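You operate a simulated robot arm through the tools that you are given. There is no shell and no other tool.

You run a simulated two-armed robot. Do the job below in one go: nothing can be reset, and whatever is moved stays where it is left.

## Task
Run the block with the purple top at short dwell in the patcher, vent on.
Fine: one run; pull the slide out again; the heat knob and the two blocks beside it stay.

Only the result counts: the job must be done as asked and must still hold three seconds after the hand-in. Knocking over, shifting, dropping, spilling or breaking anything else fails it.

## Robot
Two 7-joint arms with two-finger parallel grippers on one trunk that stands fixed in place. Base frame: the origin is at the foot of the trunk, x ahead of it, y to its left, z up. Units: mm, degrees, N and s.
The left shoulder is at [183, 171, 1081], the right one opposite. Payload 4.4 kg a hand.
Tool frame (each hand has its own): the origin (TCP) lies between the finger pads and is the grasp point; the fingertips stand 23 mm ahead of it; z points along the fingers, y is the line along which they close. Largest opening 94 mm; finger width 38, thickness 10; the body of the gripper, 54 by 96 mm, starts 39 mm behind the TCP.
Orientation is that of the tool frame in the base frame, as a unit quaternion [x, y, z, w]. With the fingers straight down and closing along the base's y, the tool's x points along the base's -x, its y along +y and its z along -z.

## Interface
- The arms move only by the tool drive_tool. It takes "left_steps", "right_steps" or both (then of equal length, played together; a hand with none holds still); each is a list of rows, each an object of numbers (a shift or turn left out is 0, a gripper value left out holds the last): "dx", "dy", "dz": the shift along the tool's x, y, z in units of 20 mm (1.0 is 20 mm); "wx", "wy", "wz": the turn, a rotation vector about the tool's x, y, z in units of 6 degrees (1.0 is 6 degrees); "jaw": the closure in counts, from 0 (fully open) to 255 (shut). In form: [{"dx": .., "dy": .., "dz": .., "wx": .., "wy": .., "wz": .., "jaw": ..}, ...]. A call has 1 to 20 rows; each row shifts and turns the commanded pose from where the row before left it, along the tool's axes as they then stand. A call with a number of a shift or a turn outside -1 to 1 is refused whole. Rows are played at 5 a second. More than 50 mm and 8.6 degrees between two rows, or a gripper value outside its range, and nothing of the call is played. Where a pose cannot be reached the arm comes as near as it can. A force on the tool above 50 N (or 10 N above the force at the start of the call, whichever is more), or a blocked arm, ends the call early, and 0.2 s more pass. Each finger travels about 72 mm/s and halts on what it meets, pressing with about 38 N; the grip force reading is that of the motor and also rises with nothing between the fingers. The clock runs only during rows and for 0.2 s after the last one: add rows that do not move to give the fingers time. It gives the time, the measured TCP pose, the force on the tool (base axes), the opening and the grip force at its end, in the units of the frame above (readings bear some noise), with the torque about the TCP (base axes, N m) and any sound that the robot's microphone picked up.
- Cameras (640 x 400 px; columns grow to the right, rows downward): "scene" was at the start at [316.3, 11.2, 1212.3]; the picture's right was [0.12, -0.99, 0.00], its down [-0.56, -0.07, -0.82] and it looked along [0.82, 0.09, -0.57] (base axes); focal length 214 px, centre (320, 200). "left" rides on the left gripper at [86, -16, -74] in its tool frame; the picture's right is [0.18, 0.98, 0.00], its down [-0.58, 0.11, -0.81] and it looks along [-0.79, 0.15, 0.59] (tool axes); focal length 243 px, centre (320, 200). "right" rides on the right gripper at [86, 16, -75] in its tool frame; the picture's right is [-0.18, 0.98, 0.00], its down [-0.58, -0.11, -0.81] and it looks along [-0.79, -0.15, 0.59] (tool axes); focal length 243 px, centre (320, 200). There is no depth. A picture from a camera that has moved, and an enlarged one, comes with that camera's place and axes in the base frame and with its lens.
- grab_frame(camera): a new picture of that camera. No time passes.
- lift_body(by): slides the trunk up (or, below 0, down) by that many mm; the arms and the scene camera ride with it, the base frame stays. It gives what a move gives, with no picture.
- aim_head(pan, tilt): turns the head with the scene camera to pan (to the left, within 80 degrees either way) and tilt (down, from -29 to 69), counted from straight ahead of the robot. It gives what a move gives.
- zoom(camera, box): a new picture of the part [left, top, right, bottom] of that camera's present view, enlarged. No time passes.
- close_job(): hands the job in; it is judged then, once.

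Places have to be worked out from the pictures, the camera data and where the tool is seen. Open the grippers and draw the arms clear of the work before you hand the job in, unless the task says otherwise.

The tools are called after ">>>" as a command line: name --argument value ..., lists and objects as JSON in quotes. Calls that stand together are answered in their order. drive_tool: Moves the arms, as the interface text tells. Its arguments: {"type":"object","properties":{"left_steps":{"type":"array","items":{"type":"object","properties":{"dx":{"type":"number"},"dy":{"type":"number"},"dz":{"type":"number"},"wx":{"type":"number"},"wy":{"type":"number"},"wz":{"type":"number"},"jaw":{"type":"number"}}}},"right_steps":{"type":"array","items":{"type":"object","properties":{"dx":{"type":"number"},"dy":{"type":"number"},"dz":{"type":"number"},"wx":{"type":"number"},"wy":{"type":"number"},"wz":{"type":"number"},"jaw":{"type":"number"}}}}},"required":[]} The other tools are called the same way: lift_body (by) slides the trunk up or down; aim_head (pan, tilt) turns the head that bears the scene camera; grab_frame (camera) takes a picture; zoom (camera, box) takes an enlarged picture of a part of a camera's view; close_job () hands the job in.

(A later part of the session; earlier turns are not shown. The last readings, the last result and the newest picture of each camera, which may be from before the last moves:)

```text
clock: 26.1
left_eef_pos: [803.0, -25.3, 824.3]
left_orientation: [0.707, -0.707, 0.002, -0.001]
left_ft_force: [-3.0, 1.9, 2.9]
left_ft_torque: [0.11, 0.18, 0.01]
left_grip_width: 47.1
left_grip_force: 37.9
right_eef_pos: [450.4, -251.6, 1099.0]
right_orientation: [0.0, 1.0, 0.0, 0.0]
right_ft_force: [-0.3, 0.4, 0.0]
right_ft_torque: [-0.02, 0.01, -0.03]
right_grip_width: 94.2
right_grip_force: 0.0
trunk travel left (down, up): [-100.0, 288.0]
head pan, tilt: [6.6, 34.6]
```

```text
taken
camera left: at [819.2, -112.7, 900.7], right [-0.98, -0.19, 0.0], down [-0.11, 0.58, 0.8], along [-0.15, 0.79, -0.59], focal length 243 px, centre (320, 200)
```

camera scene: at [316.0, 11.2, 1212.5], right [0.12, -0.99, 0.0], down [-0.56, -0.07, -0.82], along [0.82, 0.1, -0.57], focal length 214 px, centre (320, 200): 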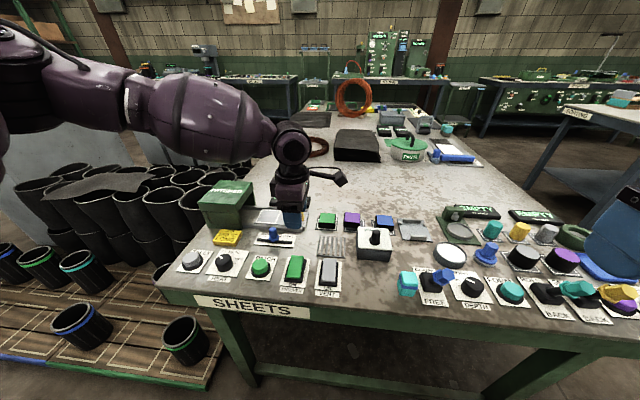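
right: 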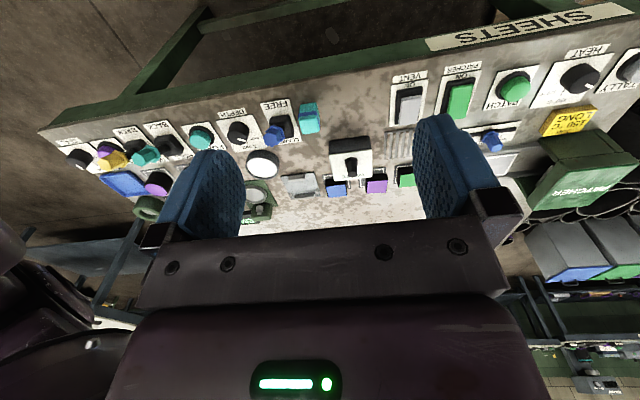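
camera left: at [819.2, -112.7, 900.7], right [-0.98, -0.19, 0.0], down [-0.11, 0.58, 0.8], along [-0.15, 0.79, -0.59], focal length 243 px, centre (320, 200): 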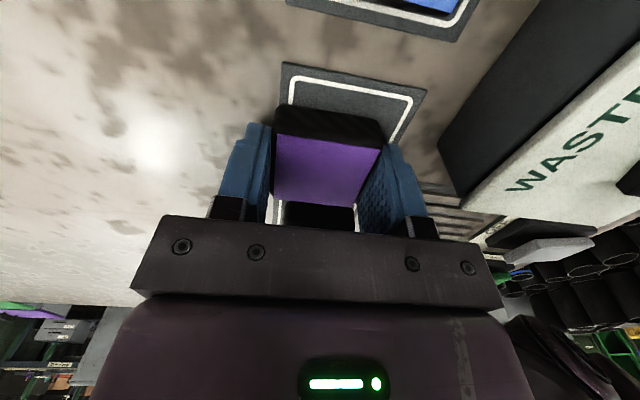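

The block is gripped (47.1 mm). I lift it straight up.

>>> drive_tool --left_steps '[{"dz": -0.4}, {"dz": -0.8}, {"dz": -0.9}, {"dz": -0.9}, {"dz": -0.9}, {}]'

>>> grab_frame --camera "left"

>>> grab_frame --camera "scene"

>>> zoom --camera "scene" --box '[190, 160, 430, 310]'

```text
clock: 27.5
left_eef_pos: [802.8, -26.8, 903.7]
left_orientation: [0.708, -0.706, 0.002, -0.001]
left_ft_force: [-0.1, -0.2, -0.6]
left_ft_torque: [0.02, 0.01, 0.02]
left_grip_width: 47.1
left_grip_force: 37.5
right_eef_pos: [450.8, -250.4, 1096.8]
right_orientation: [-0.001, 1.0, 0.0, -0.002]
right_ft_force: [0.2, 0.3, -1.2]
right_ft_torque: [0.0, -0.01, 0.02]
right_grip_width: 94.2
right_grip_force: 0.0
trunk travel left (down, up): [-100.0, 288.0]
head pan, tilt: [6.6, 34.6]
```

```text
taken
camera left: at [819.4, -113.8, 979.7], right [-0.98, -0.19, 0.0], down [-0.11, 0.58, 0.81], along [-0.15, 0.79, -0.59], focal length 243 px, centre (320, 200)
```

left: 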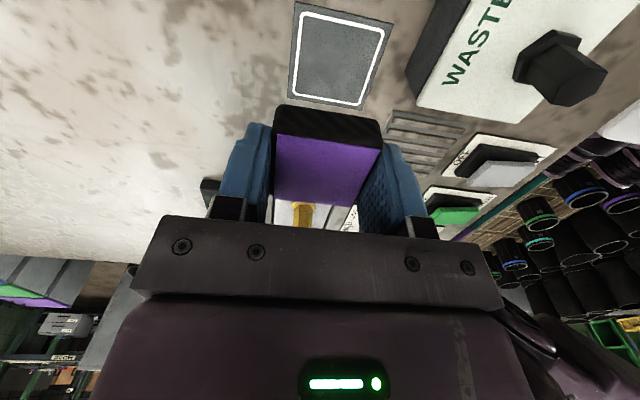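

```text
taken
camera scene: at [316.7, 11.1, 1212.1], right [0.12, -0.99, 0.0], down [-0.56, -0.07, -0.82], along [0.82, 0.1, -0.57], focal length 214 px, centre (320, 200)
```

scene: 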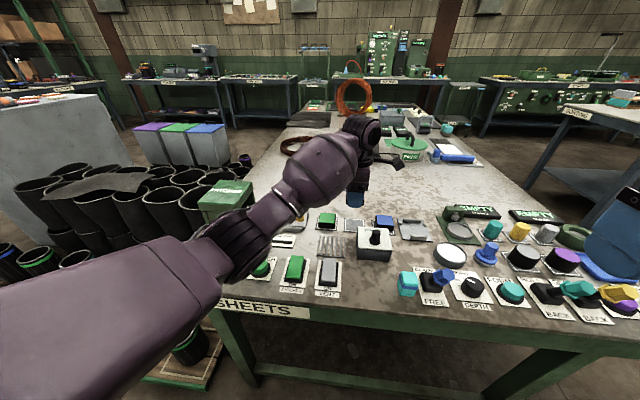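

```text
2.67 times, centred on (310, 235) of scene
camera zoom: at [316.7, 11.1, 1212.1], right [0.12, -0.99, 0.0], down [-0.56, -0.07, -0.82], along [0.82, 0.1, -0.57], focal length 572 px, centre (347, 107)
```

zoom: 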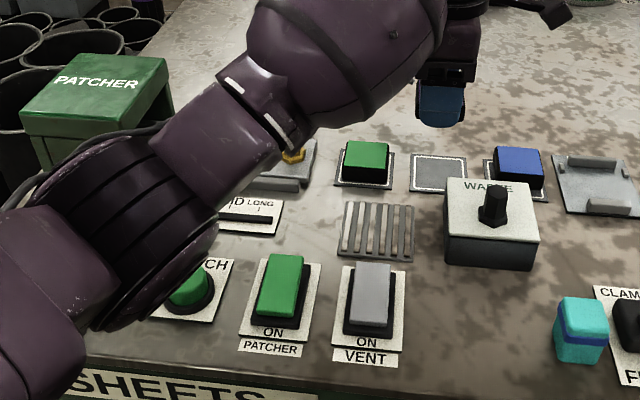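

The block hangs securely, the green and blue ones are undisturbed. The slide's outlined square is centred at about (796, 222) with its surface at z≈808; I carry the block there at height.

>>> drive_tool --left_steps '[{"dx": -0.8886, "dy": 0.024}, {"dx": -0.8886, "dy": 0.024}, {"dx": -0.8886, "dy": 0.024}, {"dx": -0.8886, "dy": 0.024}, {"dx": -0.8886, "dy": 0.024}, {"dx": -0.8886, "dy": 0.024}, {"dx": -0.8886, "dy": 0.024}, {"dx": -0.8886, "dy": 0.024}, {"dx": -0.8886, "dy": 0.024}, {"dx": -0.8886, "dy": 0.024}, {"dx": -0.8886, "dy": 0.024}, {"dx": -0.8886, "dy": 0.024}, {"dx": -0.8886, "dy": 0.024}, {"dx": -0.8886, "dy": 0.024}, {}]'

>>> grab_frame --camera "left"

>>> zoom --camera "scene" --box '[180, 150, 340, 250]'

```text
clock: 30.7
left_eef_pos: [796.3, 224.4, 903.4]
left_orientation: [0.707, -0.707, 0.002, -0.001]
left_ft_force: [0.6, -0.1, -0.9]
left_ft_torque: [-0.03, 0.0, -0.01]
left_grip_width: 47.3
left_grip_force: 38.3
right_eef_pos: [450.2, -251.1, 1097.3]
right_orientation: [0.0, 1.0, 0.0, 0.0]
right_ft_force: [1.3, -0.3, -0.2]
right_ft_torque: [0.01, 0.02, 0.01]
right_grip_width: 94.3
right_grip_force: 0.0
trunk travel left (down, up): [-100.0, 288.0]
head pan, tilt: [6.6, 34.6]
```

```text
taken
camera left: at [811.5, 137.1, 979.5], right [-0.98, -0.18, 0.0], down [-0.11, 0.58, 0.81], along [-0.15, 0.79, -0.59], focal length 243 px, centre (320, 200)
```

left: 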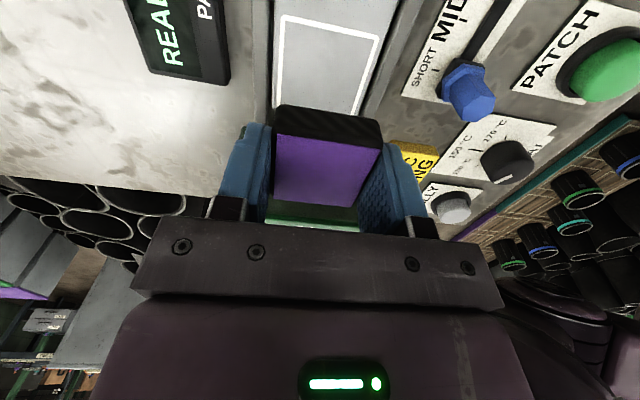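

```text
4.00 times, centred on (260, 200) of scene
camera zoom: at [316.4, 11.3, 1212.3], right [0.12, -0.99, 0.0], down [-0.56, -0.07, -0.82], along [0.82, 0.09, -0.57], focal length 858 px, centre (560, 200)
```

zoom: 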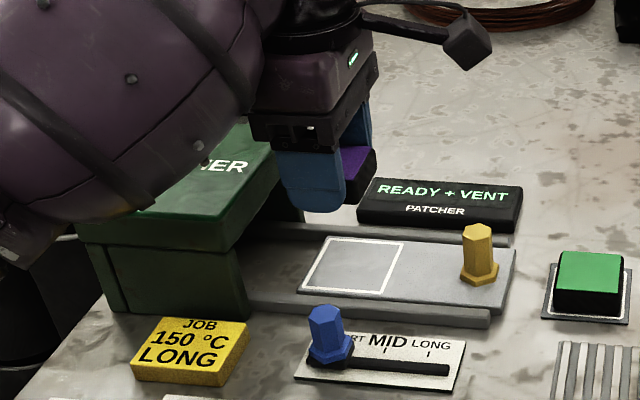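

Re-measured outline centre is ≈(795, 221). I correct y by −4 mm and lower to about 6 mm above the slide surface.

>>> drive_tool --left_steps '[{"dx": 0.2, "dy": 0.05}, {"dz": 0.8}, {"dz": 0.8}, {"dz": 0.8}, {"dz": 0.6}, {"dz": 0.25}, {}]'

>>> grab_frame --camera "left"

>>> zoom --camera "scene" --box '[180, 150, 340, 250]'

```text
clock: 32.3
left_eef_pos: [795.3, 218.7, 836.8]
left_orientation: [0.707, -0.707, 0.002, -0.002]
left_ft_force: [0.2, 0.7, -1.0]
left_ft_torque: [-0.02, 0.0, 0.0]
left_grip_width: 47.2
left_grip_force: 38.2
right_eef_pos: [451.1, -251.0, 1097.9]
right_orientation: [-0.001, 1.0, 0.0, 0.0]
right_ft_force: [-0.4, -0.2, 0.0]
right_ft_torque: [0.0, -0.02, 0.01]
right_grip_width: 94.0
right_grip_force: 0.0
trunk travel left (down, up): [-100.0, 288.0]
head pan, tilt: [6.6, 34.6]
```

```text
taken
camera left: at [811.3, 132.2, 912.6], right [-0.98, -0.18, 0.0], down [-0.11, 0.58, 0.8], along [-0.15, 0.79, -0.59], focal length 243 px, centre (320, 200)
```

left: 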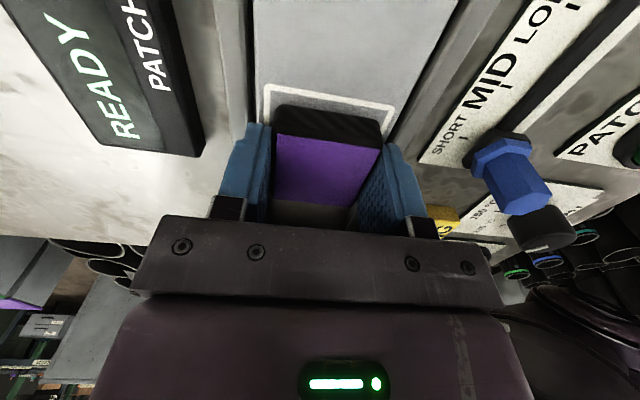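

```text
4.00 times, centred on (260, 200) of scene
camera zoom: at [316.2, 11.2, 1212.4], right [0.12, -0.99, 0.0], down [-0.56, -0.07, -0.82], along [0.82, 0.09, -0.57], focal length 858 px, centre (560, 200)
```

zoom: 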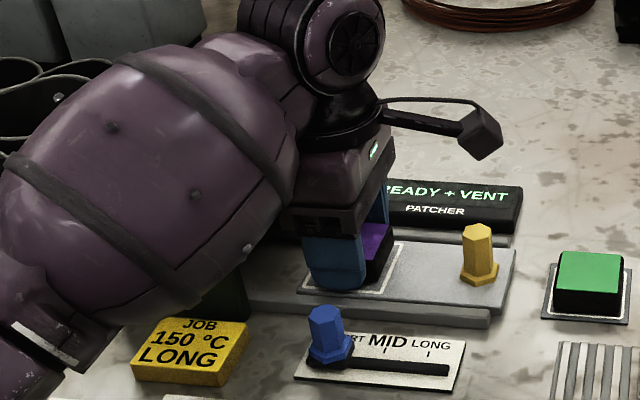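

The block hangs just over the outline, centred. I lower the last few millimetres in small steps.

>>> drive_tool --left_steps '[{"dz": 0.07}, {"dz": 0.06}, {"dz": 0.06}, {}]'

```text
clock: 33.3
left_eef_pos: [794.9, 220.3, 834.4]
left_orientation: [0.708, -0.706, 0.003, -0.002]
left_ft_force: [-0.9, 0.2, 2.1]
left_ft_torque: [0.05, 0.11, 0.0]
left_grip_width: 47.2
left_grip_force: 38.1
right_eef_pos: [450.3, -250.8, 1098.0]
right_orientation: [-0.001, 1.0, 0.0, 0.0]
right_ft_force: [1.5, -0.3, -0.1]
right_ft_torque: [0.03, 0.01, 0.0]
right_grip_width: 94.1
right_grip_force: 0.1
trunk travel left (down, up): [-100.0, 288.0]
head pan, tilt: [6.6, 34.6]
```

A first 2–3 N of contact shows at TCP z≈834. One more small step to confirm it is seated.

>>> drive_tool --left_steps '[{"dz": 0.05}, {}, {}]'

>>> zoom --camera "left" --box '[200, 60, 440, 230]'

>>> zoom --camera "scene" --box '[230, 180, 320, 236]'

```text
clock: 34.1
left_eef_pos: [794.4, 219.3, 834.6]
left_orientation: [0.708, -0.707, 0.003, -0.002]
left_ft_force: [1.2, -0.1, 6.9]
left_ft_torque: [0.14, 0.17, -0.06]
left_grip_width: 47.4
left_grip_force: 38.0
right_eef_pos: [449.9, -251.3, 1098.0]
right_orientation: [0.001, 1.0, -0.001, 0.0]
right_ft_force: [0.7, 0.4, 0.3]
right_ft_torque: [0.04, -0.02, -0.02]
right_grip_width: 94.1
right_grip_force: 0.0
trunk travel left (down, up): [-100.0, 288.0]
head pan, tilt: [6.6, 34.6]
```

```text
2.35 times, centred on (320, 145) of left
camera zoom: at [810.6, 132.4, 909.8], right [-0.98, -0.18, -0.01], down [-0.11, 0.58, 0.8], along [-0.15, 0.79, -0.59], focal length 571 px, centre (320, 329)
```

zoom: 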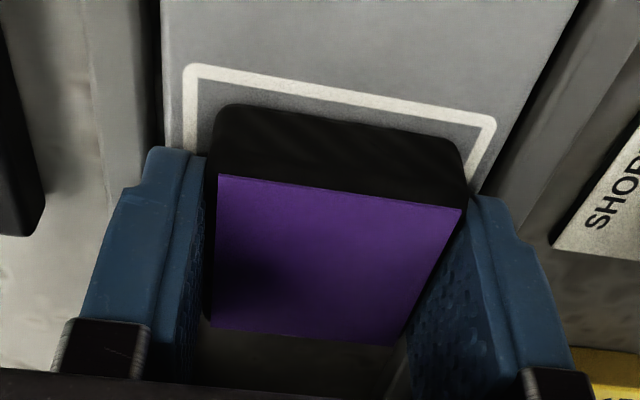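

```text
7.11 times, centred on (275, 208) of scene
camera zoom: at [315.7, 11.0, 1212.6], right [0.12, -0.99, 0.0], down [-0.56, -0.07, -0.82], along [0.82, 0.1, -0.57], focal length 1525 px, centre (640, 143)
```

zoom: 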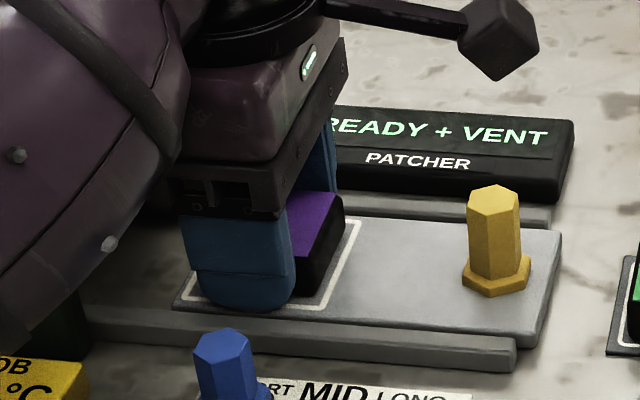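

The block is seated inside the outline (7 N). I open the jaws slightly and withdraw straight up.

>>> drive_tool --left_steps '[{"jaw": 110}, {}, {}, {"dz": -0.2, "jaw": 100}, {"dz": -0.5}, {"dz": -0.8}, {"dz": -0.9}, {"dz": -0.9}, {}]'

>>> grab_frame --camera "left"

>>> zoom --camera "scene" --box '[180, 150, 340, 250]'

```text
clock: 36.1
left_eef_pos: [795.0, 220.5, 898.6]
left_orientation: [0.707, -0.707, 0.002, -0.002]
left_ft_force: [-0.3, -0.6, 0.2]
left_ft_torque: [-0.01, -0.03, 0.04]
left_grip_width: 57.2
left_grip_force: 0.1
right_eef_pos: [450.0, -251.0, 1096.7]
right_orientation: [-0.001, 1.0, 0.0, -0.001]
right_ft_force: [0.3, 0.9, 0.1]
right_ft_torque: [0.0, 0.01, 0.0]
right_grip_width: 94.2
right_grip_force: 0.1
trunk travel left (down, up): [-100.0, 288.0]
head pan, tilt: [6.6, 34.6]
```

```text
taken
camera left: at [810.8, 133.4, 974.0], right [-0.98, -0.18, 0.0], down [-0.11, 0.58, 0.81], along [-0.15, 0.79, -0.59], focal length 243 px, centre (320, 200)
```

left: 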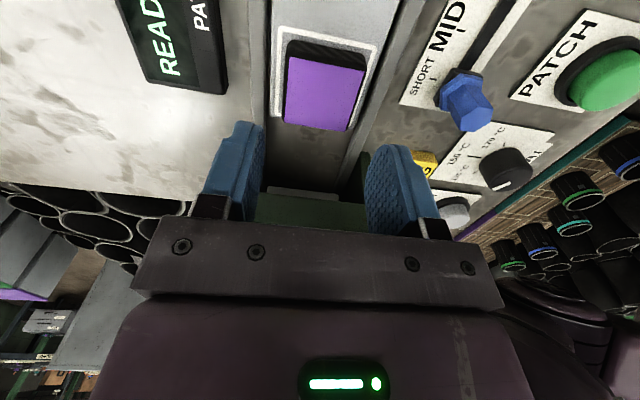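

```text
4.00 times, centred on (260, 200) of scene
camera zoom: at [316.6, 11.2, 1212.1], right [0.12, -0.99, 0.0], down [-0.56, -0.07, -0.82], along [0.82, 0.09, -0.57], focal length 858 px, centre (560, 200)
```

zoom: 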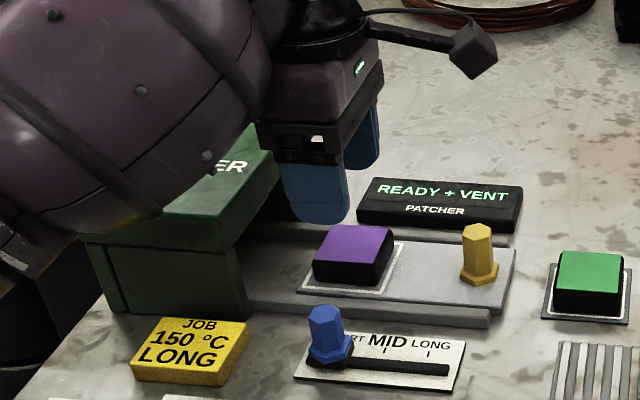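

The purple block sits inside the outline. The yellow grip is at about (794, 126), top z≈849; I move over it and lower the open jaws around it.

>>> drive_tool --left_steps '[{"dx": 0.7875, "dy": 0.05}, {"dx": 0.7875}, {"dx": 0.7875}, {"dx": 0.7875}, {"dx": 0.7875}, {"dx": 0.7875}, {}]'

>>> grab_frame --camera "left"

>>> zoom --camera "scene" --box '[180, 150, 340, 250]'

```text
clock: 37.7
left_eef_pos: [793.9, 123.4, 898.8]
left_orientation: [0.707, -0.707, 0.002, -0.001]
left_ft_force: [-0.4, 0.8, -0.4]
left_ft_torque: [0.02, 0.03, -0.02]
left_grip_width: 57.2
left_grip_force: 0.0
right_eef_pos: [451.1, -250.4, 1098.3]
right_orientation: [0.0, 1.0, 0.0, 0.001]
right_ft_force: [-0.4, -0.3, -0.8]
right_ft_torque: [-0.02, -0.02, -0.02]
right_grip_width: 94.1
right_grip_force: 0.1
trunk travel left (down, up): [-100.0, 288.0]
head pan, tilt: [6.6, 34.6]
```

```text
taken
camera left: at [810.0, 37.0, 974.9], right [-0.98, -0.19, 0.0], down [-0.11, 0.58, 0.81], along [-0.15, 0.79, -0.59], focal length 243 px, centre (320, 200)
```

left: 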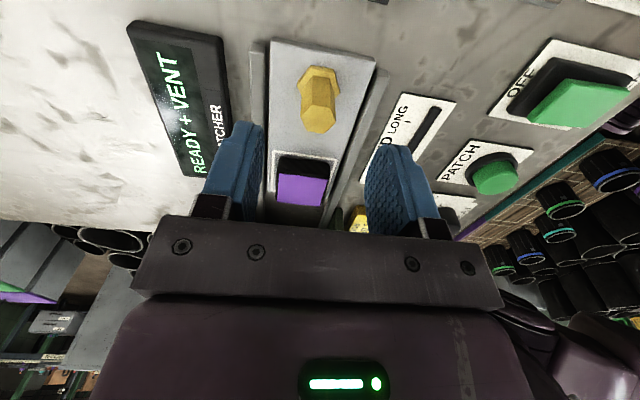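

```text
4.00 times, centred on (260, 200) of scene
camera zoom: at [316.3, 11.1, 1212.3], right [0.12, -0.99, 0.0], down [-0.56, -0.07, -0.82], along [0.82, 0.09, -0.57], focal length 858 px, centre (560, 200)
```

zoom: 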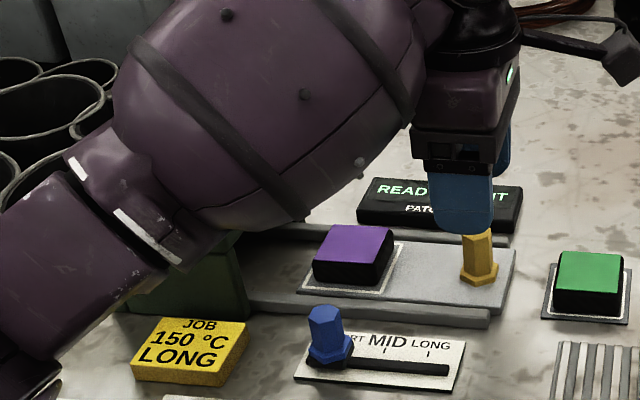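

Both views agree the grip is at (794, 125). I lower around it and close.

>>> drive_tool --left_steps '[{"dz": 0.8, "dx": -0.09}, {"dz": 0.8}, {"dz": 0.8}, {"dz": 0.5}, {}, {"jaw": 255}, {}, {}, {}]'

>>> grab_frame --camera "left"

```text
clock: 39.7
left_eef_pos: [794.2, 126.5, 843.1]
left_orientation: [0.708, -0.706, 0.003, -0.002]
left_ft_force: [15.4, 0.6, 3.3]
left_ft_torque: [-0.06, 0.66, 0.08]
left_grip_width: 21.7
left_grip_force: 44.8
right_eef_pos: [451.7, -250.9, 1098.5]
right_orientation: [0.0, 1.0, 0.0, -0.002]
right_ft_force: [-0.2, -0.8, 1.1]
right_ft_torque: [0.04, 0.01, -0.01]
right_grip_width: 94.1
right_grip_force: 0.1
trunk travel left (down, up): [-100.0, 288.0]
head pan, tilt: [6.6, 34.6]
```

```text
taken
camera left: at [811.1, 39.4, 918.4], right [-0.98, -0.19, -0.01], down [-0.11, 0.58, 0.8], along [-0.15, 0.79, -0.59], focal length 243 px, centre (320, 200)
```

left: 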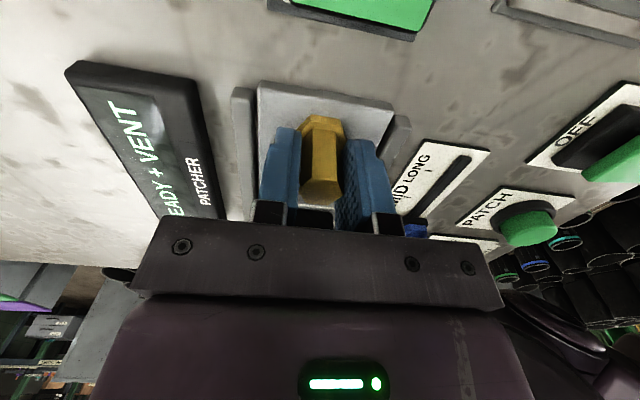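

The yellow grip is held. I relieve the side force slightly and start pushing the slide in towards +y, gently.

>>> drive_tool --left_steps '[{"dy": -0.08}, {"dx": -0.1}, {"dx": -0.2}, {"dx": -0.3}, {"dx": -0.4}, {"dx": -0.4}, {"dx": -0.4}, {"dx": -0.4}, {"dx": -0.4}, {"dx": -0.4}, {"dx": -0.3}, {"dx": -0.2}, {"dx": -0.1}, {}]'

>>> grab_frame --camera "left"

>>> zoom --camera "scene" --box '[180, 150, 340, 250]'

```text
clock: 42.7
left_eef_pos: [794.7, 199.4, 842.7]
left_orientation: [0.707, -0.707, 0.004, -0.002]
left_ft_force: [3.6, 0.3, 17.2]
left_ft_torque: [0.48, 0.75, -0.11]
left_grip_width: 21.9
left_grip_force: 45.0
right_eef_pos: [450.3, -252.1, 1098.2]
right_orientation: [0.0, 1.0, 0.0, 0.001]
right_ft_force: [0.3, -0.7, 0.2]
right_ft_torque: [0.02, -0.03, -0.03]
right_grip_width: 93.9
right_grip_force: 0.0
trunk travel left (down, up): [-100.0, 288.0]
head pan, tilt: [6.6, 34.6]
```

```text
taken
camera left: at [810.8, 111.6, 918.3], right [-0.98, -0.19, -0.01], down [-0.12, 0.58, 0.8], along [-0.14, 0.79, -0.59], focal length 243 px, centre (320, 200)
```

left: 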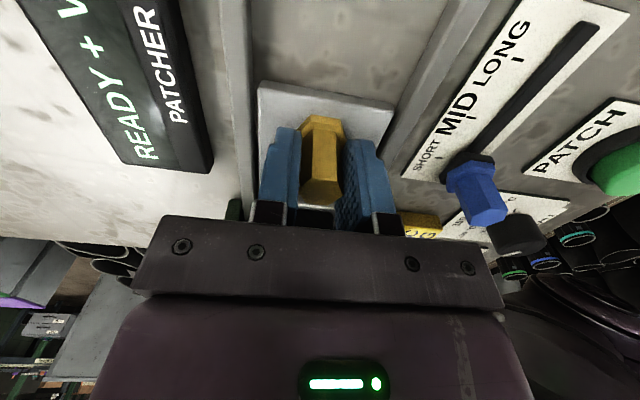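

```text
4.00 times, centred on (260, 200) of scene
camera zoom: at [315.0, 10.8, 1212.9], right [0.12, -0.99, 0.0], down [-0.56, -0.07, -0.82], along [0.82, 0.1, -0.57], focal length 858 px, centre (560, 200)
```

zoom: 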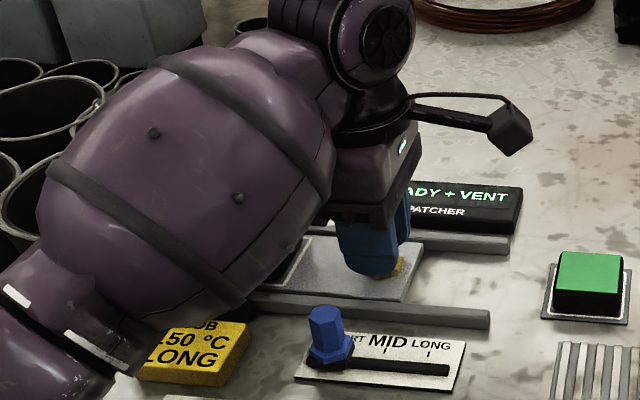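

The slide has travelled 73 mm with low y force; I relieve the 17 N vertical load by raising 1.5 mm and continue in smaller steps.

>>> drive_tool --left_steps '[{"dz": -0.08}, {"dx": -0.15}, {"dx": -0.25}, {"dx": -0.25}, {"dx": -0.25}, {"dx": -0.25}, {"dx": -0.2}, {"dx": -0.1}, {}]'

>>> grab_frame --camera "left"

>>> zoom --camera "scene" --box '[180, 150, 340, 250]'

```text
clock: 44.7
left_eef_pos: [795.1, 226.0, 842.4]
left_orientation: [0.707, -0.707, 0.002, -0.001]
left_ft_force: [3.6, -7.9, 2.5]
left_ft_torque: [0.32, 0.56, 0.06]
left_grip_width: 21.6
left_grip_force: 45.2
right_eef_pos: [450.9, -251.4, 1096.9]
right_orientation: [-0.001, 1.0, 0.0, -0.001]
right_ft_force: [-0.9, 0.2, 0.3]
right_ft_torque: [0.0, 0.02, -0.01]
right_grip_width: 94.1
right_grip_force: 0.0
trunk travel left (down, up): [-100.0, 288.0]
head pan, tilt: [6.6, 34.6]
```

```text
taken
camera left: at [811.1, 139.2, 918.2], right [-0.98, -0.18, 0.0], down [-0.11, 0.58, 0.81], along [-0.15, 0.79, -0.59], focal length 243 px, centre (320, 200)
```

left: 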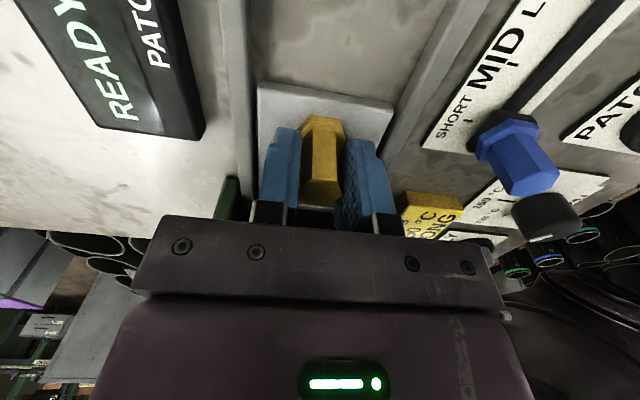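

```text
4.00 times, centred on (260, 200) of scene
camera zoom: at [316.6, 10.4, 1212.1], right [0.12, -0.99, 0.0], down [-0.56, -0.06, -0.82], along [0.82, 0.1, -0.57], focal length 858 px, centre (560, 200)
```

zoom: 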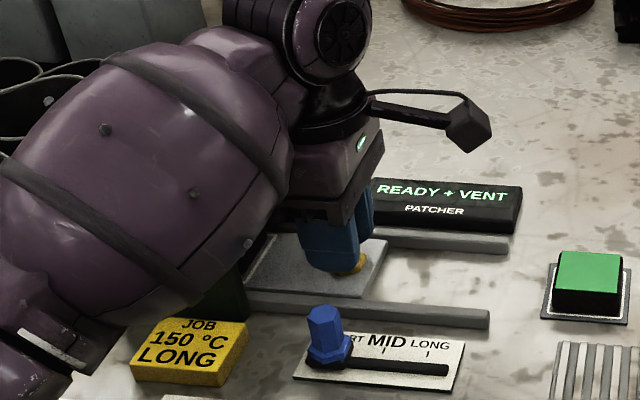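

At y=226 (100 mm of travel) an 8 N counterforce appears, likely the end stop. I push a little more to confirm.

>>> drive_tool --left_steps '[{"dx": -0.1}, {"dx": -0.1}, {}, {}]'

```text
clock: 45.7
left_eef_pos: [795.3, 226.5, 843.0]
left_orientation: [-0.705, 0.709, -0.002, 0.001]
left_ft_force: [-0.4, -36.8, -0.7]
left_ft_torque: [-0.42, 0.7, 0.03]
left_grip_width: 21.6
left_grip_force: 45.3
right_eef_pos: [450.3, -252.6, 1097.8]
right_orientation: [0.0, 1.0, 0.001, 0.0]
right_ft_force: [0.0, -1.4, 0.3]
right_ft_torque: [0.01, -0.02, 0.01]
right_grip_width: 93.9
right_grip_force: 0.0
trunk travel left (down, up): [-100.0, 288.0]
head pan, tilt: [6.6, 34.6]
```

End stop confirmed (37 N, no movement). I relax the push, open and lift away.

>>> drive_tool --left_steps '[{"dx": 0.2}, {"jaw": 119}, {}, {"dz": -0.5}, {"dz": -0.9}, {"dz": -0.9}, {"dz": -0.9}, {}]'

>>> grab_frame --camera "left"

>>> zoom --camera "scene" --box '[180, 150, 340, 250]'

```text
clock: 47.5
left_eef_pos: [793.4, 227.4, 907.7]
left_orientation: [0.707, -0.707, 0.002, -0.001]
left_ft_force: [-0.1, 0.1, -0.7]
left_ft_torque: [-0.02, 0.03, -0.02]
left_grip_width: 49.9
left_grip_force: 0.0
right_eef_pos: [451.6, -251.2, 1097.6]
right_orientation: [0.0, 1.0, -0.001, -0.001]
right_ft_force: [1.0, -0.8, 0.1]
right_ft_torque: [0.02, 0.0, 0.02]
right_grip_width: 94.2
right_grip_force: 0.1
trunk travel left (down, up): [-100.0, 288.0]
head pan, tilt: [6.6, 34.6]
```

```text
taken
camera left: at [809.8, 140.6, 982.5], right [-0.98, -0.19, 0.0], down [-0.11, 0.58, 0.8], along [-0.15, 0.79, -0.59], focal length 243 px, centre (320, 200)
```

left: 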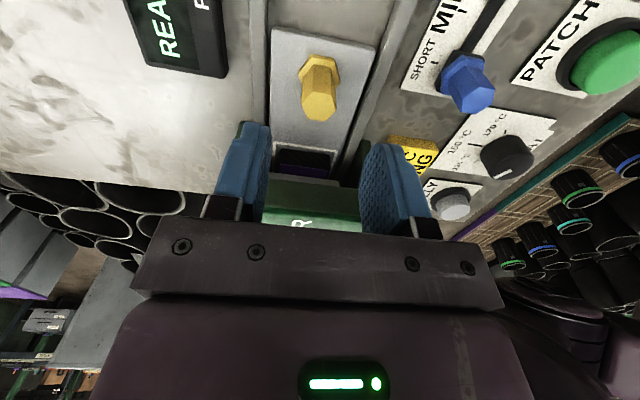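

```text
4.00 times, centred on (260, 200) of scene
camera zoom: at [316.6, 11.2, 1212.1], right [0.12, -0.99, 0.0], down [-0.56, -0.07, -0.82], along [0.82, 0.09, -0.57], focal length 858 px, centre (560, 200)
```

zoom: 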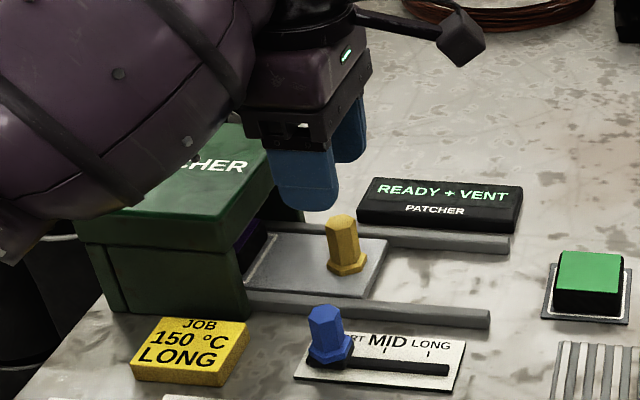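

The slide is fully in with the block inside the box. Now the PATCH button, at about (609, 179): I go above it with the fingers shut.

>>> drive_tool --left_steps '[{"dx": 0.22, "dy": 0.838, "jaw": 255}, {"dx": 0.22, "dy": 0.838}, {"dx": 0.22, "dy": 0.838}, {"dx": 0.22, "dy": 0.838}, {"dx": 0.22, "dy": 0.838}, {"dx": 0.22, "dy": 0.838}, {"dx": 0.22, "dy": 0.838}, {"dx": 0.22, "dy": 0.838}, {"dx": 0.22, "dy": 0.838}, {"dx": 0.22, "dy": 0.838}, {"dx": 0.22, "dy": 0.838}, {}]'

>>> grab_frame --camera "left"

>>> zoom --camera "scene" --box '[180, 180, 340, 280]'

```text
clock: 50.1
left_eef_pos: [609.8, 176.9, 905.8]
left_orientation: [0.708, -0.706, 0.002, 0.0]
left_ft_force: [0.0, 0.3, 0.6]
left_ft_torque: [0.02, -0.03, 0.02]
left_grip_width: 0.0
left_grip_force: 38.2
right_eef_pos: [450.9, -250.1, 1097.9]
right_orientation: [-0.001, 1.0, -0.001, 0.0]
right_ft_force: [-0.2, 0.3, 0.1]
right_ft_torque: [-0.01, 0.0, 0.02]
right_grip_width: 93.8
right_grip_force: 0.2
trunk travel left (down, up): [-100.0, 288.0]
head pan, tilt: [6.6, 34.6]
```

```text
taken
camera left: at [626.6, 90.0, 981.7], right [-0.98, -0.19, 0.0], down [-0.11, 0.58, 0.81], along [-0.15, 0.79, -0.59], focal length 243 px, centre (320, 200)
```

left: 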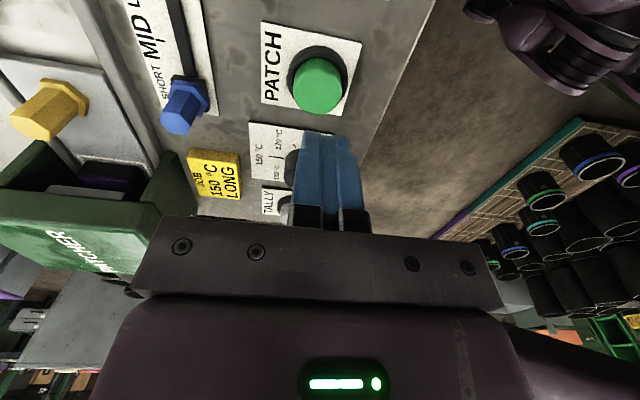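

```text
4.00 times, centred on (260, 230) of scene
camera zoom: at [316.3, 11.2, 1212.3], right [0.12, -0.99, 0.0], down [-0.56, -0.07, -0.82], along [0.82, 0.09, -0.57], focal length 858 px, centre (560, 80)
```

zoom: 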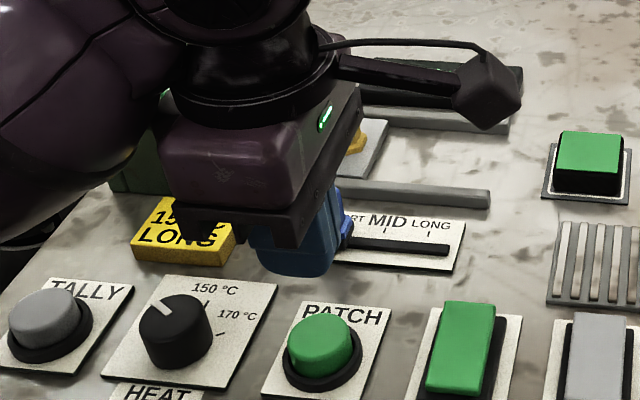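

The button is right under the fingertips (≈(611, 177)). I descend close to it, then press in small steps.

>>> drive_tool --left_steps '[{"dz": 0.8, "dy": -0.05}, {"dz": 0.8}, {"dz": 0.8}, {}]'

>>> zoom --camera "left" --box '[160, 40, 480, 240]'

```text
clock: 51.1
left_eef_pos: [612.0, 177.6, 858.3]
left_orientation: [0.708, -0.706, 0.002, -0.001]
left_ft_force: [0.3, 0.2, 0.0]
left_ft_torque: [-0.03, 0.04, -0.02]
left_grip_width: 0.0
left_grip_force: 38.1
right_eef_pos: [451.1, -248.7, 1098.2]
right_orientation: [0.0, 1.0, 0.0, 0.0]
right_ft_force: [-0.1, 0.2, 0.2]
right_ft_torque: [0.03, 0.0, 0.01]
right_grip_width: 93.9
right_grip_force: 0.0
trunk travel left (down, up): [-100.0, 288.0]
head pan, tilt: [6.6, 34.6]
```

```text
2.00 times, centred on (320, 140) of left
camera zoom: at [626.9, 90.1, 934.2], right [-0.98, -0.19, 0.0], down [-0.11, 0.58, 0.8], along [-0.15, 0.79, -0.59], focal length 485 px, centre (320, 320)
```

zoom: 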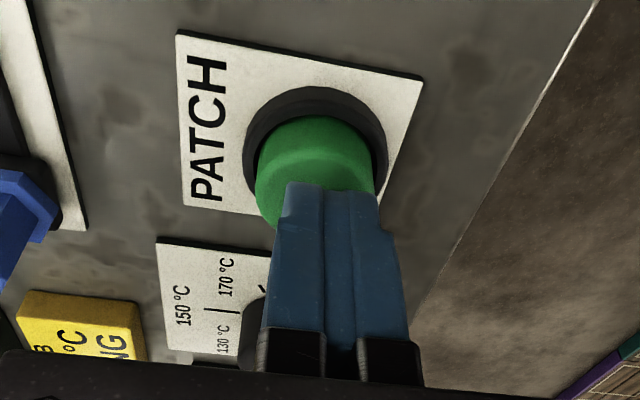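

The tips are about 10 mm over the button. I press it once.

>>> drive_tool --left_steps '[{"dz": 0.2}, {"dz": 0.2}, {"dz": 0.15}, {"dz": 0.1}, {"dz": 0.1}, {"dz": 0.1}]'

>>> zoom --camera "left" --box '[160, 40, 480, 240]'

>>> zoom --camera "scene" --box '[180, 160, 340, 260]'

```text
clock: 52.5
left_eef_pos: [611.6, 178.0, 843.4]
left_orientation: [0.708, -0.706, 0.005, -0.002]
left_ft_force: [6.6, -2.9, 14.0]
left_ft_torque: [-0.01, -0.09, -0.04]
left_grip_width: 0.0
left_grip_force: 38.3
right_eef_pos: [450.2, -251.0, 1098.5]
right_orientation: [0.0, 1.0, 0.0, 0.001]
right_ft_force: [0.4, 0.2, 1.0]
right_ft_torque: [0.0, 0.01, 0.0]
right_grip_width: 94.2
right_grip_force: 0.1
trunk travel left (down, up): [-100.0, 288.0]
head pan, tilt: [6.6, 34.6]
heard: click
```

```text
2.00 times, centred on (320, 140) of left
camera zoom: at [627.5, 91.7, 918.9], right [-0.98, -0.19, -0.01], down [-0.12, 0.58, 0.8], along [-0.14, 0.79, -0.6], focal length 485 px, centre (320, 320)
```

zoom: 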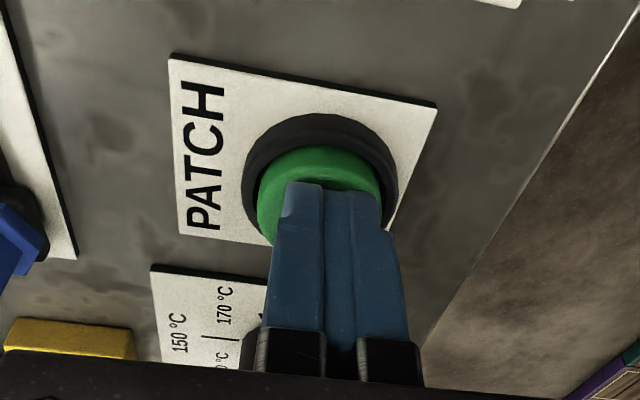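

```text
4.00 times, centred on (260, 210) of scene
camera zoom: at [315.4, 10.6, 1212.9], right [0.12, -0.99, 0.0], down [-0.56, -0.07, -0.82], along [0.82, 0.1, -0.57], focal length 858 px, centre (560, 160)
```

zoom: 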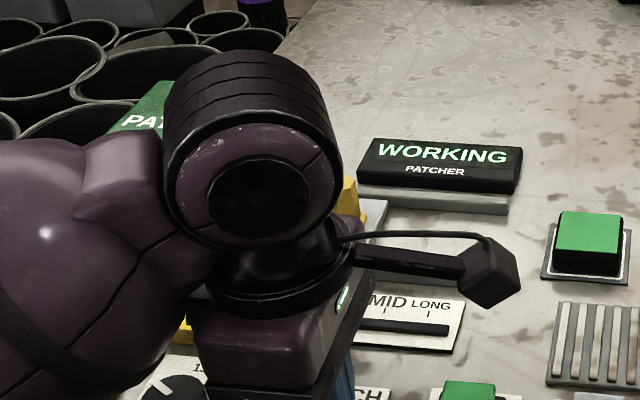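

A click was heard and the sign reads WORKING. I lift off straight up and wait for the run to finish.

>>> drive_tool --left_steps '[{"dz": -0.6}, {"dz": -0.9}, {"dz": -0.9}, {"dz": -0.9}, {}, {}, {}, {}, {}, {}]'

>>> zoom --camera "scene" --box '[180, 160, 340, 260]'

```text
clock: 54.7
left_eef_pos: [610.5, 179.6, 908.9]
left_orientation: [0.707, -0.707, 0.002, -0.001]
left_ft_force: [0.2, -0.6, -0.2]
left_ft_torque: [0.01, -0.01, 0.0]
left_grip_width: 0.0
left_grip_force: 38.1
right_eef_pos: [452.2, -250.5, 1096.9]
right_orientation: [0.0, 1.0, 0.0, -0.001]
right_ft_force: [0.5, -0.3, -0.5]
right_ft_torque: [0.0, 0.02, 0.02]
right_grip_width: 93.9
right_grip_force: 0.1
trunk travel left (down, up): [-100.0, 288.0]
head pan, tilt: [6.6, 34.6]
```

```text
4.00 times, centred on (260, 210) of scene
camera zoom: at [316.3, 11.2, 1212.3], right [0.12, -0.99, 0.0], down [-0.56, -0.07, -0.82], along [0.82, 0.09, -0.57], focal length 858 px, centre (560, 160)
```

zoom: 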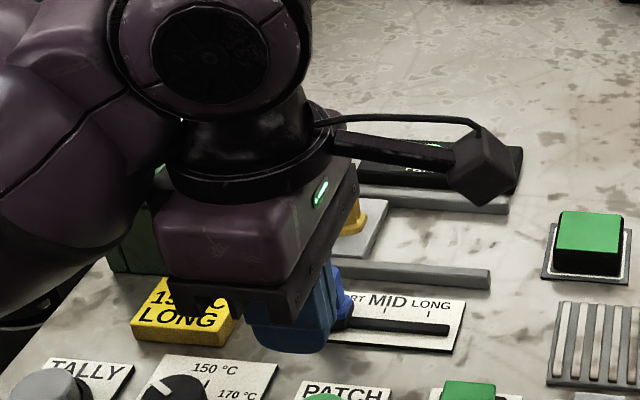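

The hand hides the sign now, so I go back to above the yellow grip (jaws half open) where both cameras can see it.

>>> drive_tool --left_steps '[{"dx": -0.211, "dy": -0.834, "jaw": 119}, {"dx": -0.211, "dy": -0.834}, {"dx": -0.211, "dy": -0.834}, {"dx": -0.211, "dy": -0.834}, {"dx": -0.211, "dy": -0.834}, {"dx": -0.211, "dy": -0.834}, {"dx": -0.211, "dy": -0.834}, {"dx": -0.211, "dy": -0.834}, {"dx": -0.211, "dy": -0.834}, {"dx": -0.211, "dy": -0.834}, {"dx": -0.211, "dy": -0.834}, {}]'

>>> grab_frame --camera "left"

>>> zoom --camera "scene" --box '[180, 150, 340, 250]'

```text
clock: 57.3
left_eef_pos: [796.2, 224.7, 908.6]
left_orientation: [0.708, -0.706, 0.003, -0.001]
left_ft_force: [0.2, -0.8, -0.1]
left_ft_torque: [0.01, -0.02, -0.02]
left_grip_width: 49.9
left_grip_force: 0.1
right_eef_pos: [451.0, -251.1, 1097.0]
right_orientation: [0.001, 1.0, 0.0, 0.0]
right_ft_force: [0.0, 0.4, -0.4]
right_ft_torque: [0.0, -0.02, -0.02]
right_grip_width: 94.2
right_grip_force: 0.0
trunk travel left (down, up): [-100.0, 288.0]
head pan, tilt: [6.6, 34.6]
```

```text
taken
camera left: at [812.2, 137.2, 984.5], right [-0.98, -0.18, 0.0], down [-0.11, 0.58, 0.8], along [-0.15, 0.79, -0.59], focal length 243 px, centre (320, 200)
```

left: 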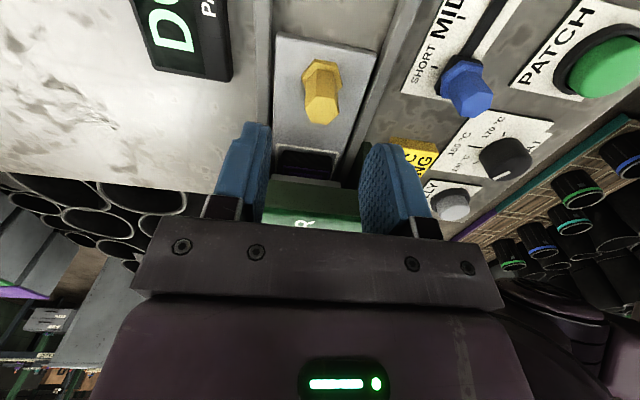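

```text
4.00 times, centred on (260, 200) of scene
camera zoom: at [316.2, 11.1, 1212.4], right [0.12, -0.99, 0.0], down [-0.56, -0.07, -0.82], along [0.82, 0.09, -0.57], focal length 858 px, centre (560, 200)
```

zoom: 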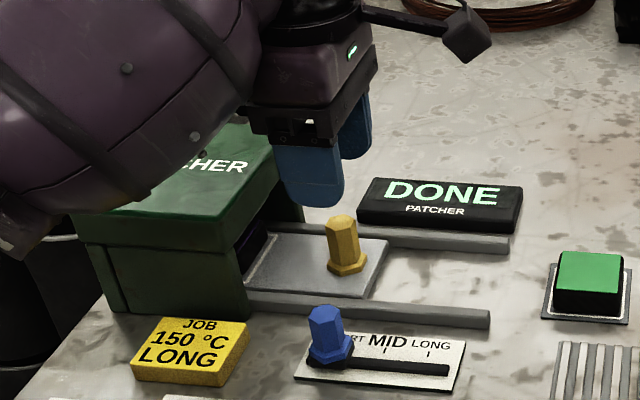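

The sign reads DONE. The grip is at about (795, 225); I lower around it and close.

>>> drive_tool --left_steps '[{"dz": 0.8, "dy": 0.06}, {"dz": 0.8}, {"dz": 0.8}, {"dz": 0.6}, {"dz": 0.27}, {}, {"jaw": 255}, {}, {}, {}]'

>>> grab_frame --camera "left"

```text
clock: 59.5
left_eef_pos: [794.4, 225.5, 843.2]
left_orientation: [0.708, -0.706, 0.002, -0.002]
left_ft_force: [8.5, 0.3, 2.8]
left_ft_torque: [0.0, 0.69, 0.04]
left_grip_width: 21.5
left_grip_force: 45.1
right_eef_pos: [451.6, -251.0, 1098.2]
right_orientation: [0.0, 1.0, -0.001, -0.001]
right_ft_force: [-0.7, 0.3, -0.3]
right_ft_torque: [0.04, -0.02, -0.01]
right_grip_width: 94.0
right_grip_force: 0.0
trunk travel left (down, up): [-100.0, 288.0]
head pan, tilt: [6.6, 34.6]
```

```text
taken
camera left: at [811.1, 139.3, 919.0], right [-0.98, -0.19, 0.0], down [-0.11, 0.58, 0.8], along [-0.15, 0.79, -0.59], focal length 243 px, centre (320, 200)
```

left: 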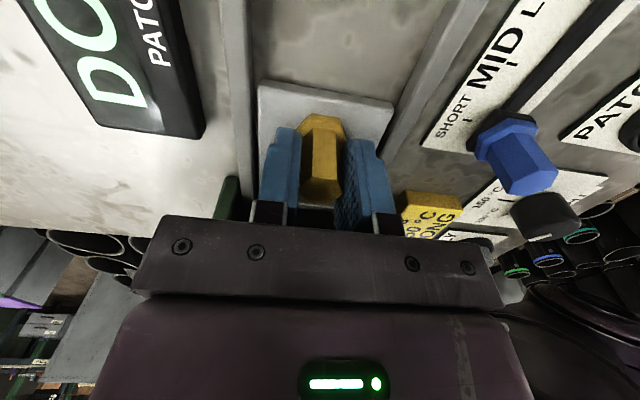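

Gripped. I draw the slide out gently by about 98 mm.

>>> drive_tool --left_steps '[{"dy": -0.05}, {"dx": 0.1}, {"dx": 0.2}, {"dx": 0.3}, {"dx": 0.4}, {"dx": 0.4}, {"dx": 0.4}, {"dx": 0.4}, {"dx": 0.4}, {"dx": 0.4}, {"dx": 0.4}, {"dx": 0.4}, {"dx": 0.4}, {"dx": 0.3}, {"dx": 0.2}, {"dx": 0.1}, {"dx": 0.1}, {}]'

>>> grab_frame --camera "left"

>>> zoom --camera "scene" --box '[180, 150, 340, 250]'

```text
clock: 63.3
left_eef_pos: [795.3, 127.5, 843.3]
left_orientation: [0.708, -0.707, 0.001, -0.001]
left_ft_force: [-7.6, -0.9, -2.9]
left_ft_torque: [-0.14, 0.79, 0.01]
left_grip_width: 21.7
left_grip_force: 44.7
right_eef_pos: [451.6, -249.6, 1097.5]
right_orientation: [0.0, 1.0, 0.0, 0.0]
right_ft_force: [-0.6, 0.0, 0.0]
right_ft_torque: [0.02, -0.01, 0.01]
right_grip_width: 94.0
right_grip_force: 0.0
trunk travel left (down, up): [-100.0, 288.0]
head pan, tilt: [6.6, 34.6]
```

```text
taken
camera left: at [811.1, 40.1, 919.0], right [-0.98, -0.18, 0.0], down [-0.11, 0.58, 0.8], along [-0.15, 0.79, -0.59], focal length 243 px, centre (320, 200)
```

left: 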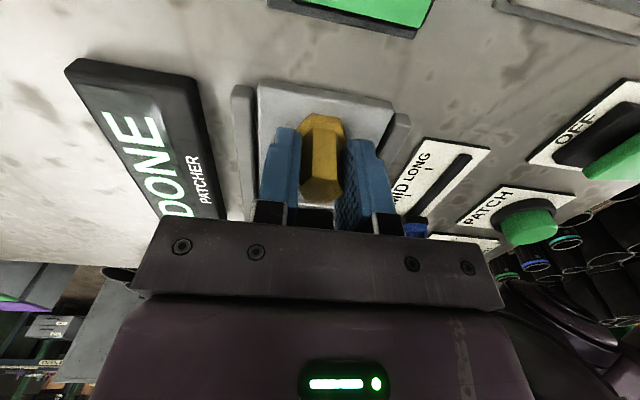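

```text
4.00 times, centred on (260, 200) of scene
camera zoom: at [316.0, 11.1, 1212.4], right [0.12, -0.99, 0.0], down [-0.56, -0.07, -0.82], along [0.82, 0.09, -0.57], focal length 858 px, centre (560, 200)
```

zoom: 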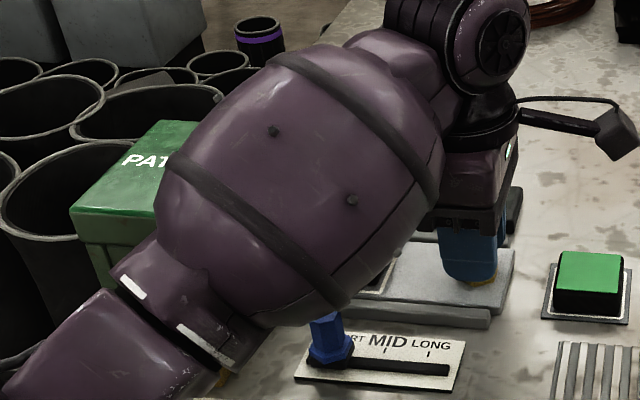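

The slide is nearly back where it began (TCP y 127.5 vs 126.5). I pull a few more millimetres to feel the outer stop.

>>> drive_tool --left_steps '[{"dx": 0.1}, {"dx": 0.1}, {"dx": 0.05}, {}]'

```text
clock: 64.3
left_eef_pos: [794.9, 126.6, 843.9]
left_orientation: [0.71, -0.705, 0.0, -0.001]
left_ft_force: [-17.4, 33.7, 0.9]
left_ft_torque: [0.14, 0.73, -0.08]
left_grip_width: 21.7
left_grip_force: 45.3
right_eef_pos: [451.0, -249.4, 1099.7]
right_orientation: [0.0, 1.0, -0.001, -0.001]
right_ft_force: [0.1, -0.4, 1.6]
right_ft_torque: [0.0, -0.02, -0.01]
right_grip_width: 94.1
right_grip_force: 0.1
trunk travel left (down, up): [-100.0, 288.0]
head pan, tilt: [6.6, 34.6]
```

The outer stop is reached (34 N). I relax the pull, open, and rise clear.

>>> drive_tool --left_steps '[{"dx": -0.2}, {"jaw": 119}, {}, {"dz": -0.5}, {"dz": -0.9}, {"dz": -0.9}, {"dz": -0.9}, {"dz": -0.9}, {"dz": -0.9}, {"dz": -0.9}, {}]'

>>> grab_frame --camera "left"

>>> grab_frame --camera "scene"

```text
clock: 66.7
left_eef_pos: [796.2, 127.2, 962.2]
left_orientation: [0.708, -0.706, 0.002, 0.0]
left_ft_force: [-0.2, 0.2, -0.2]
left_ft_torque: [-0.01, 0.01, -0.01]
left_grip_width: 49.9
left_grip_force: 0.1
right_eef_pos: [450.6, -249.9, 1096.8]
right_orientation: [0.0, 1.0, 0.0, 0.0]
right_ft_force: [0.2, 0.3, 0.3]
right_ft_torque: [0.01, -0.01, -0.01]
right_grip_width: 93.9
right_grip_force: 0.1
trunk travel left (down, up): [-100.0, 288.0]
head pan, tilt: [6.6, 34.6]
```

```text
taken
camera left: at [812.8, 40.7, 1036.6], right [-0.98, -0.19, 0.0], down [-0.11, 0.58, 0.81], along [-0.15, 0.79, -0.59], focal length 243 px, centre (320, 200)
```

left: 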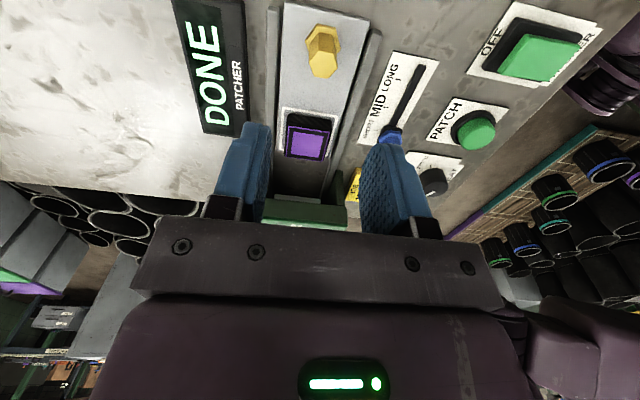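

```text
taken
camera scene: at [316.6, 11.2, 1212.1], right [0.12, -0.99, 0.0], down [-0.56, -0.07, -0.82], along [0.82, 0.09, -0.57], focal length 214 px, centre (320, 200)
```

scene: 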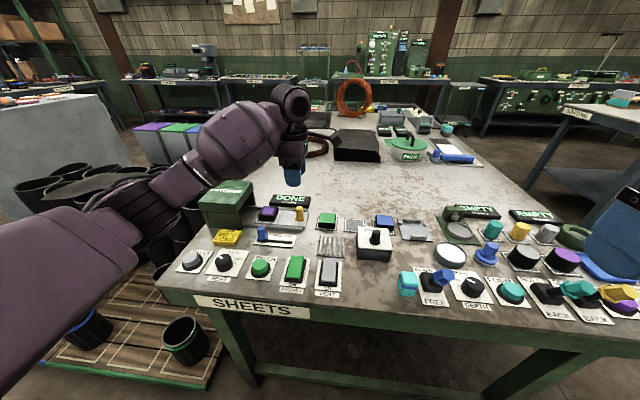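

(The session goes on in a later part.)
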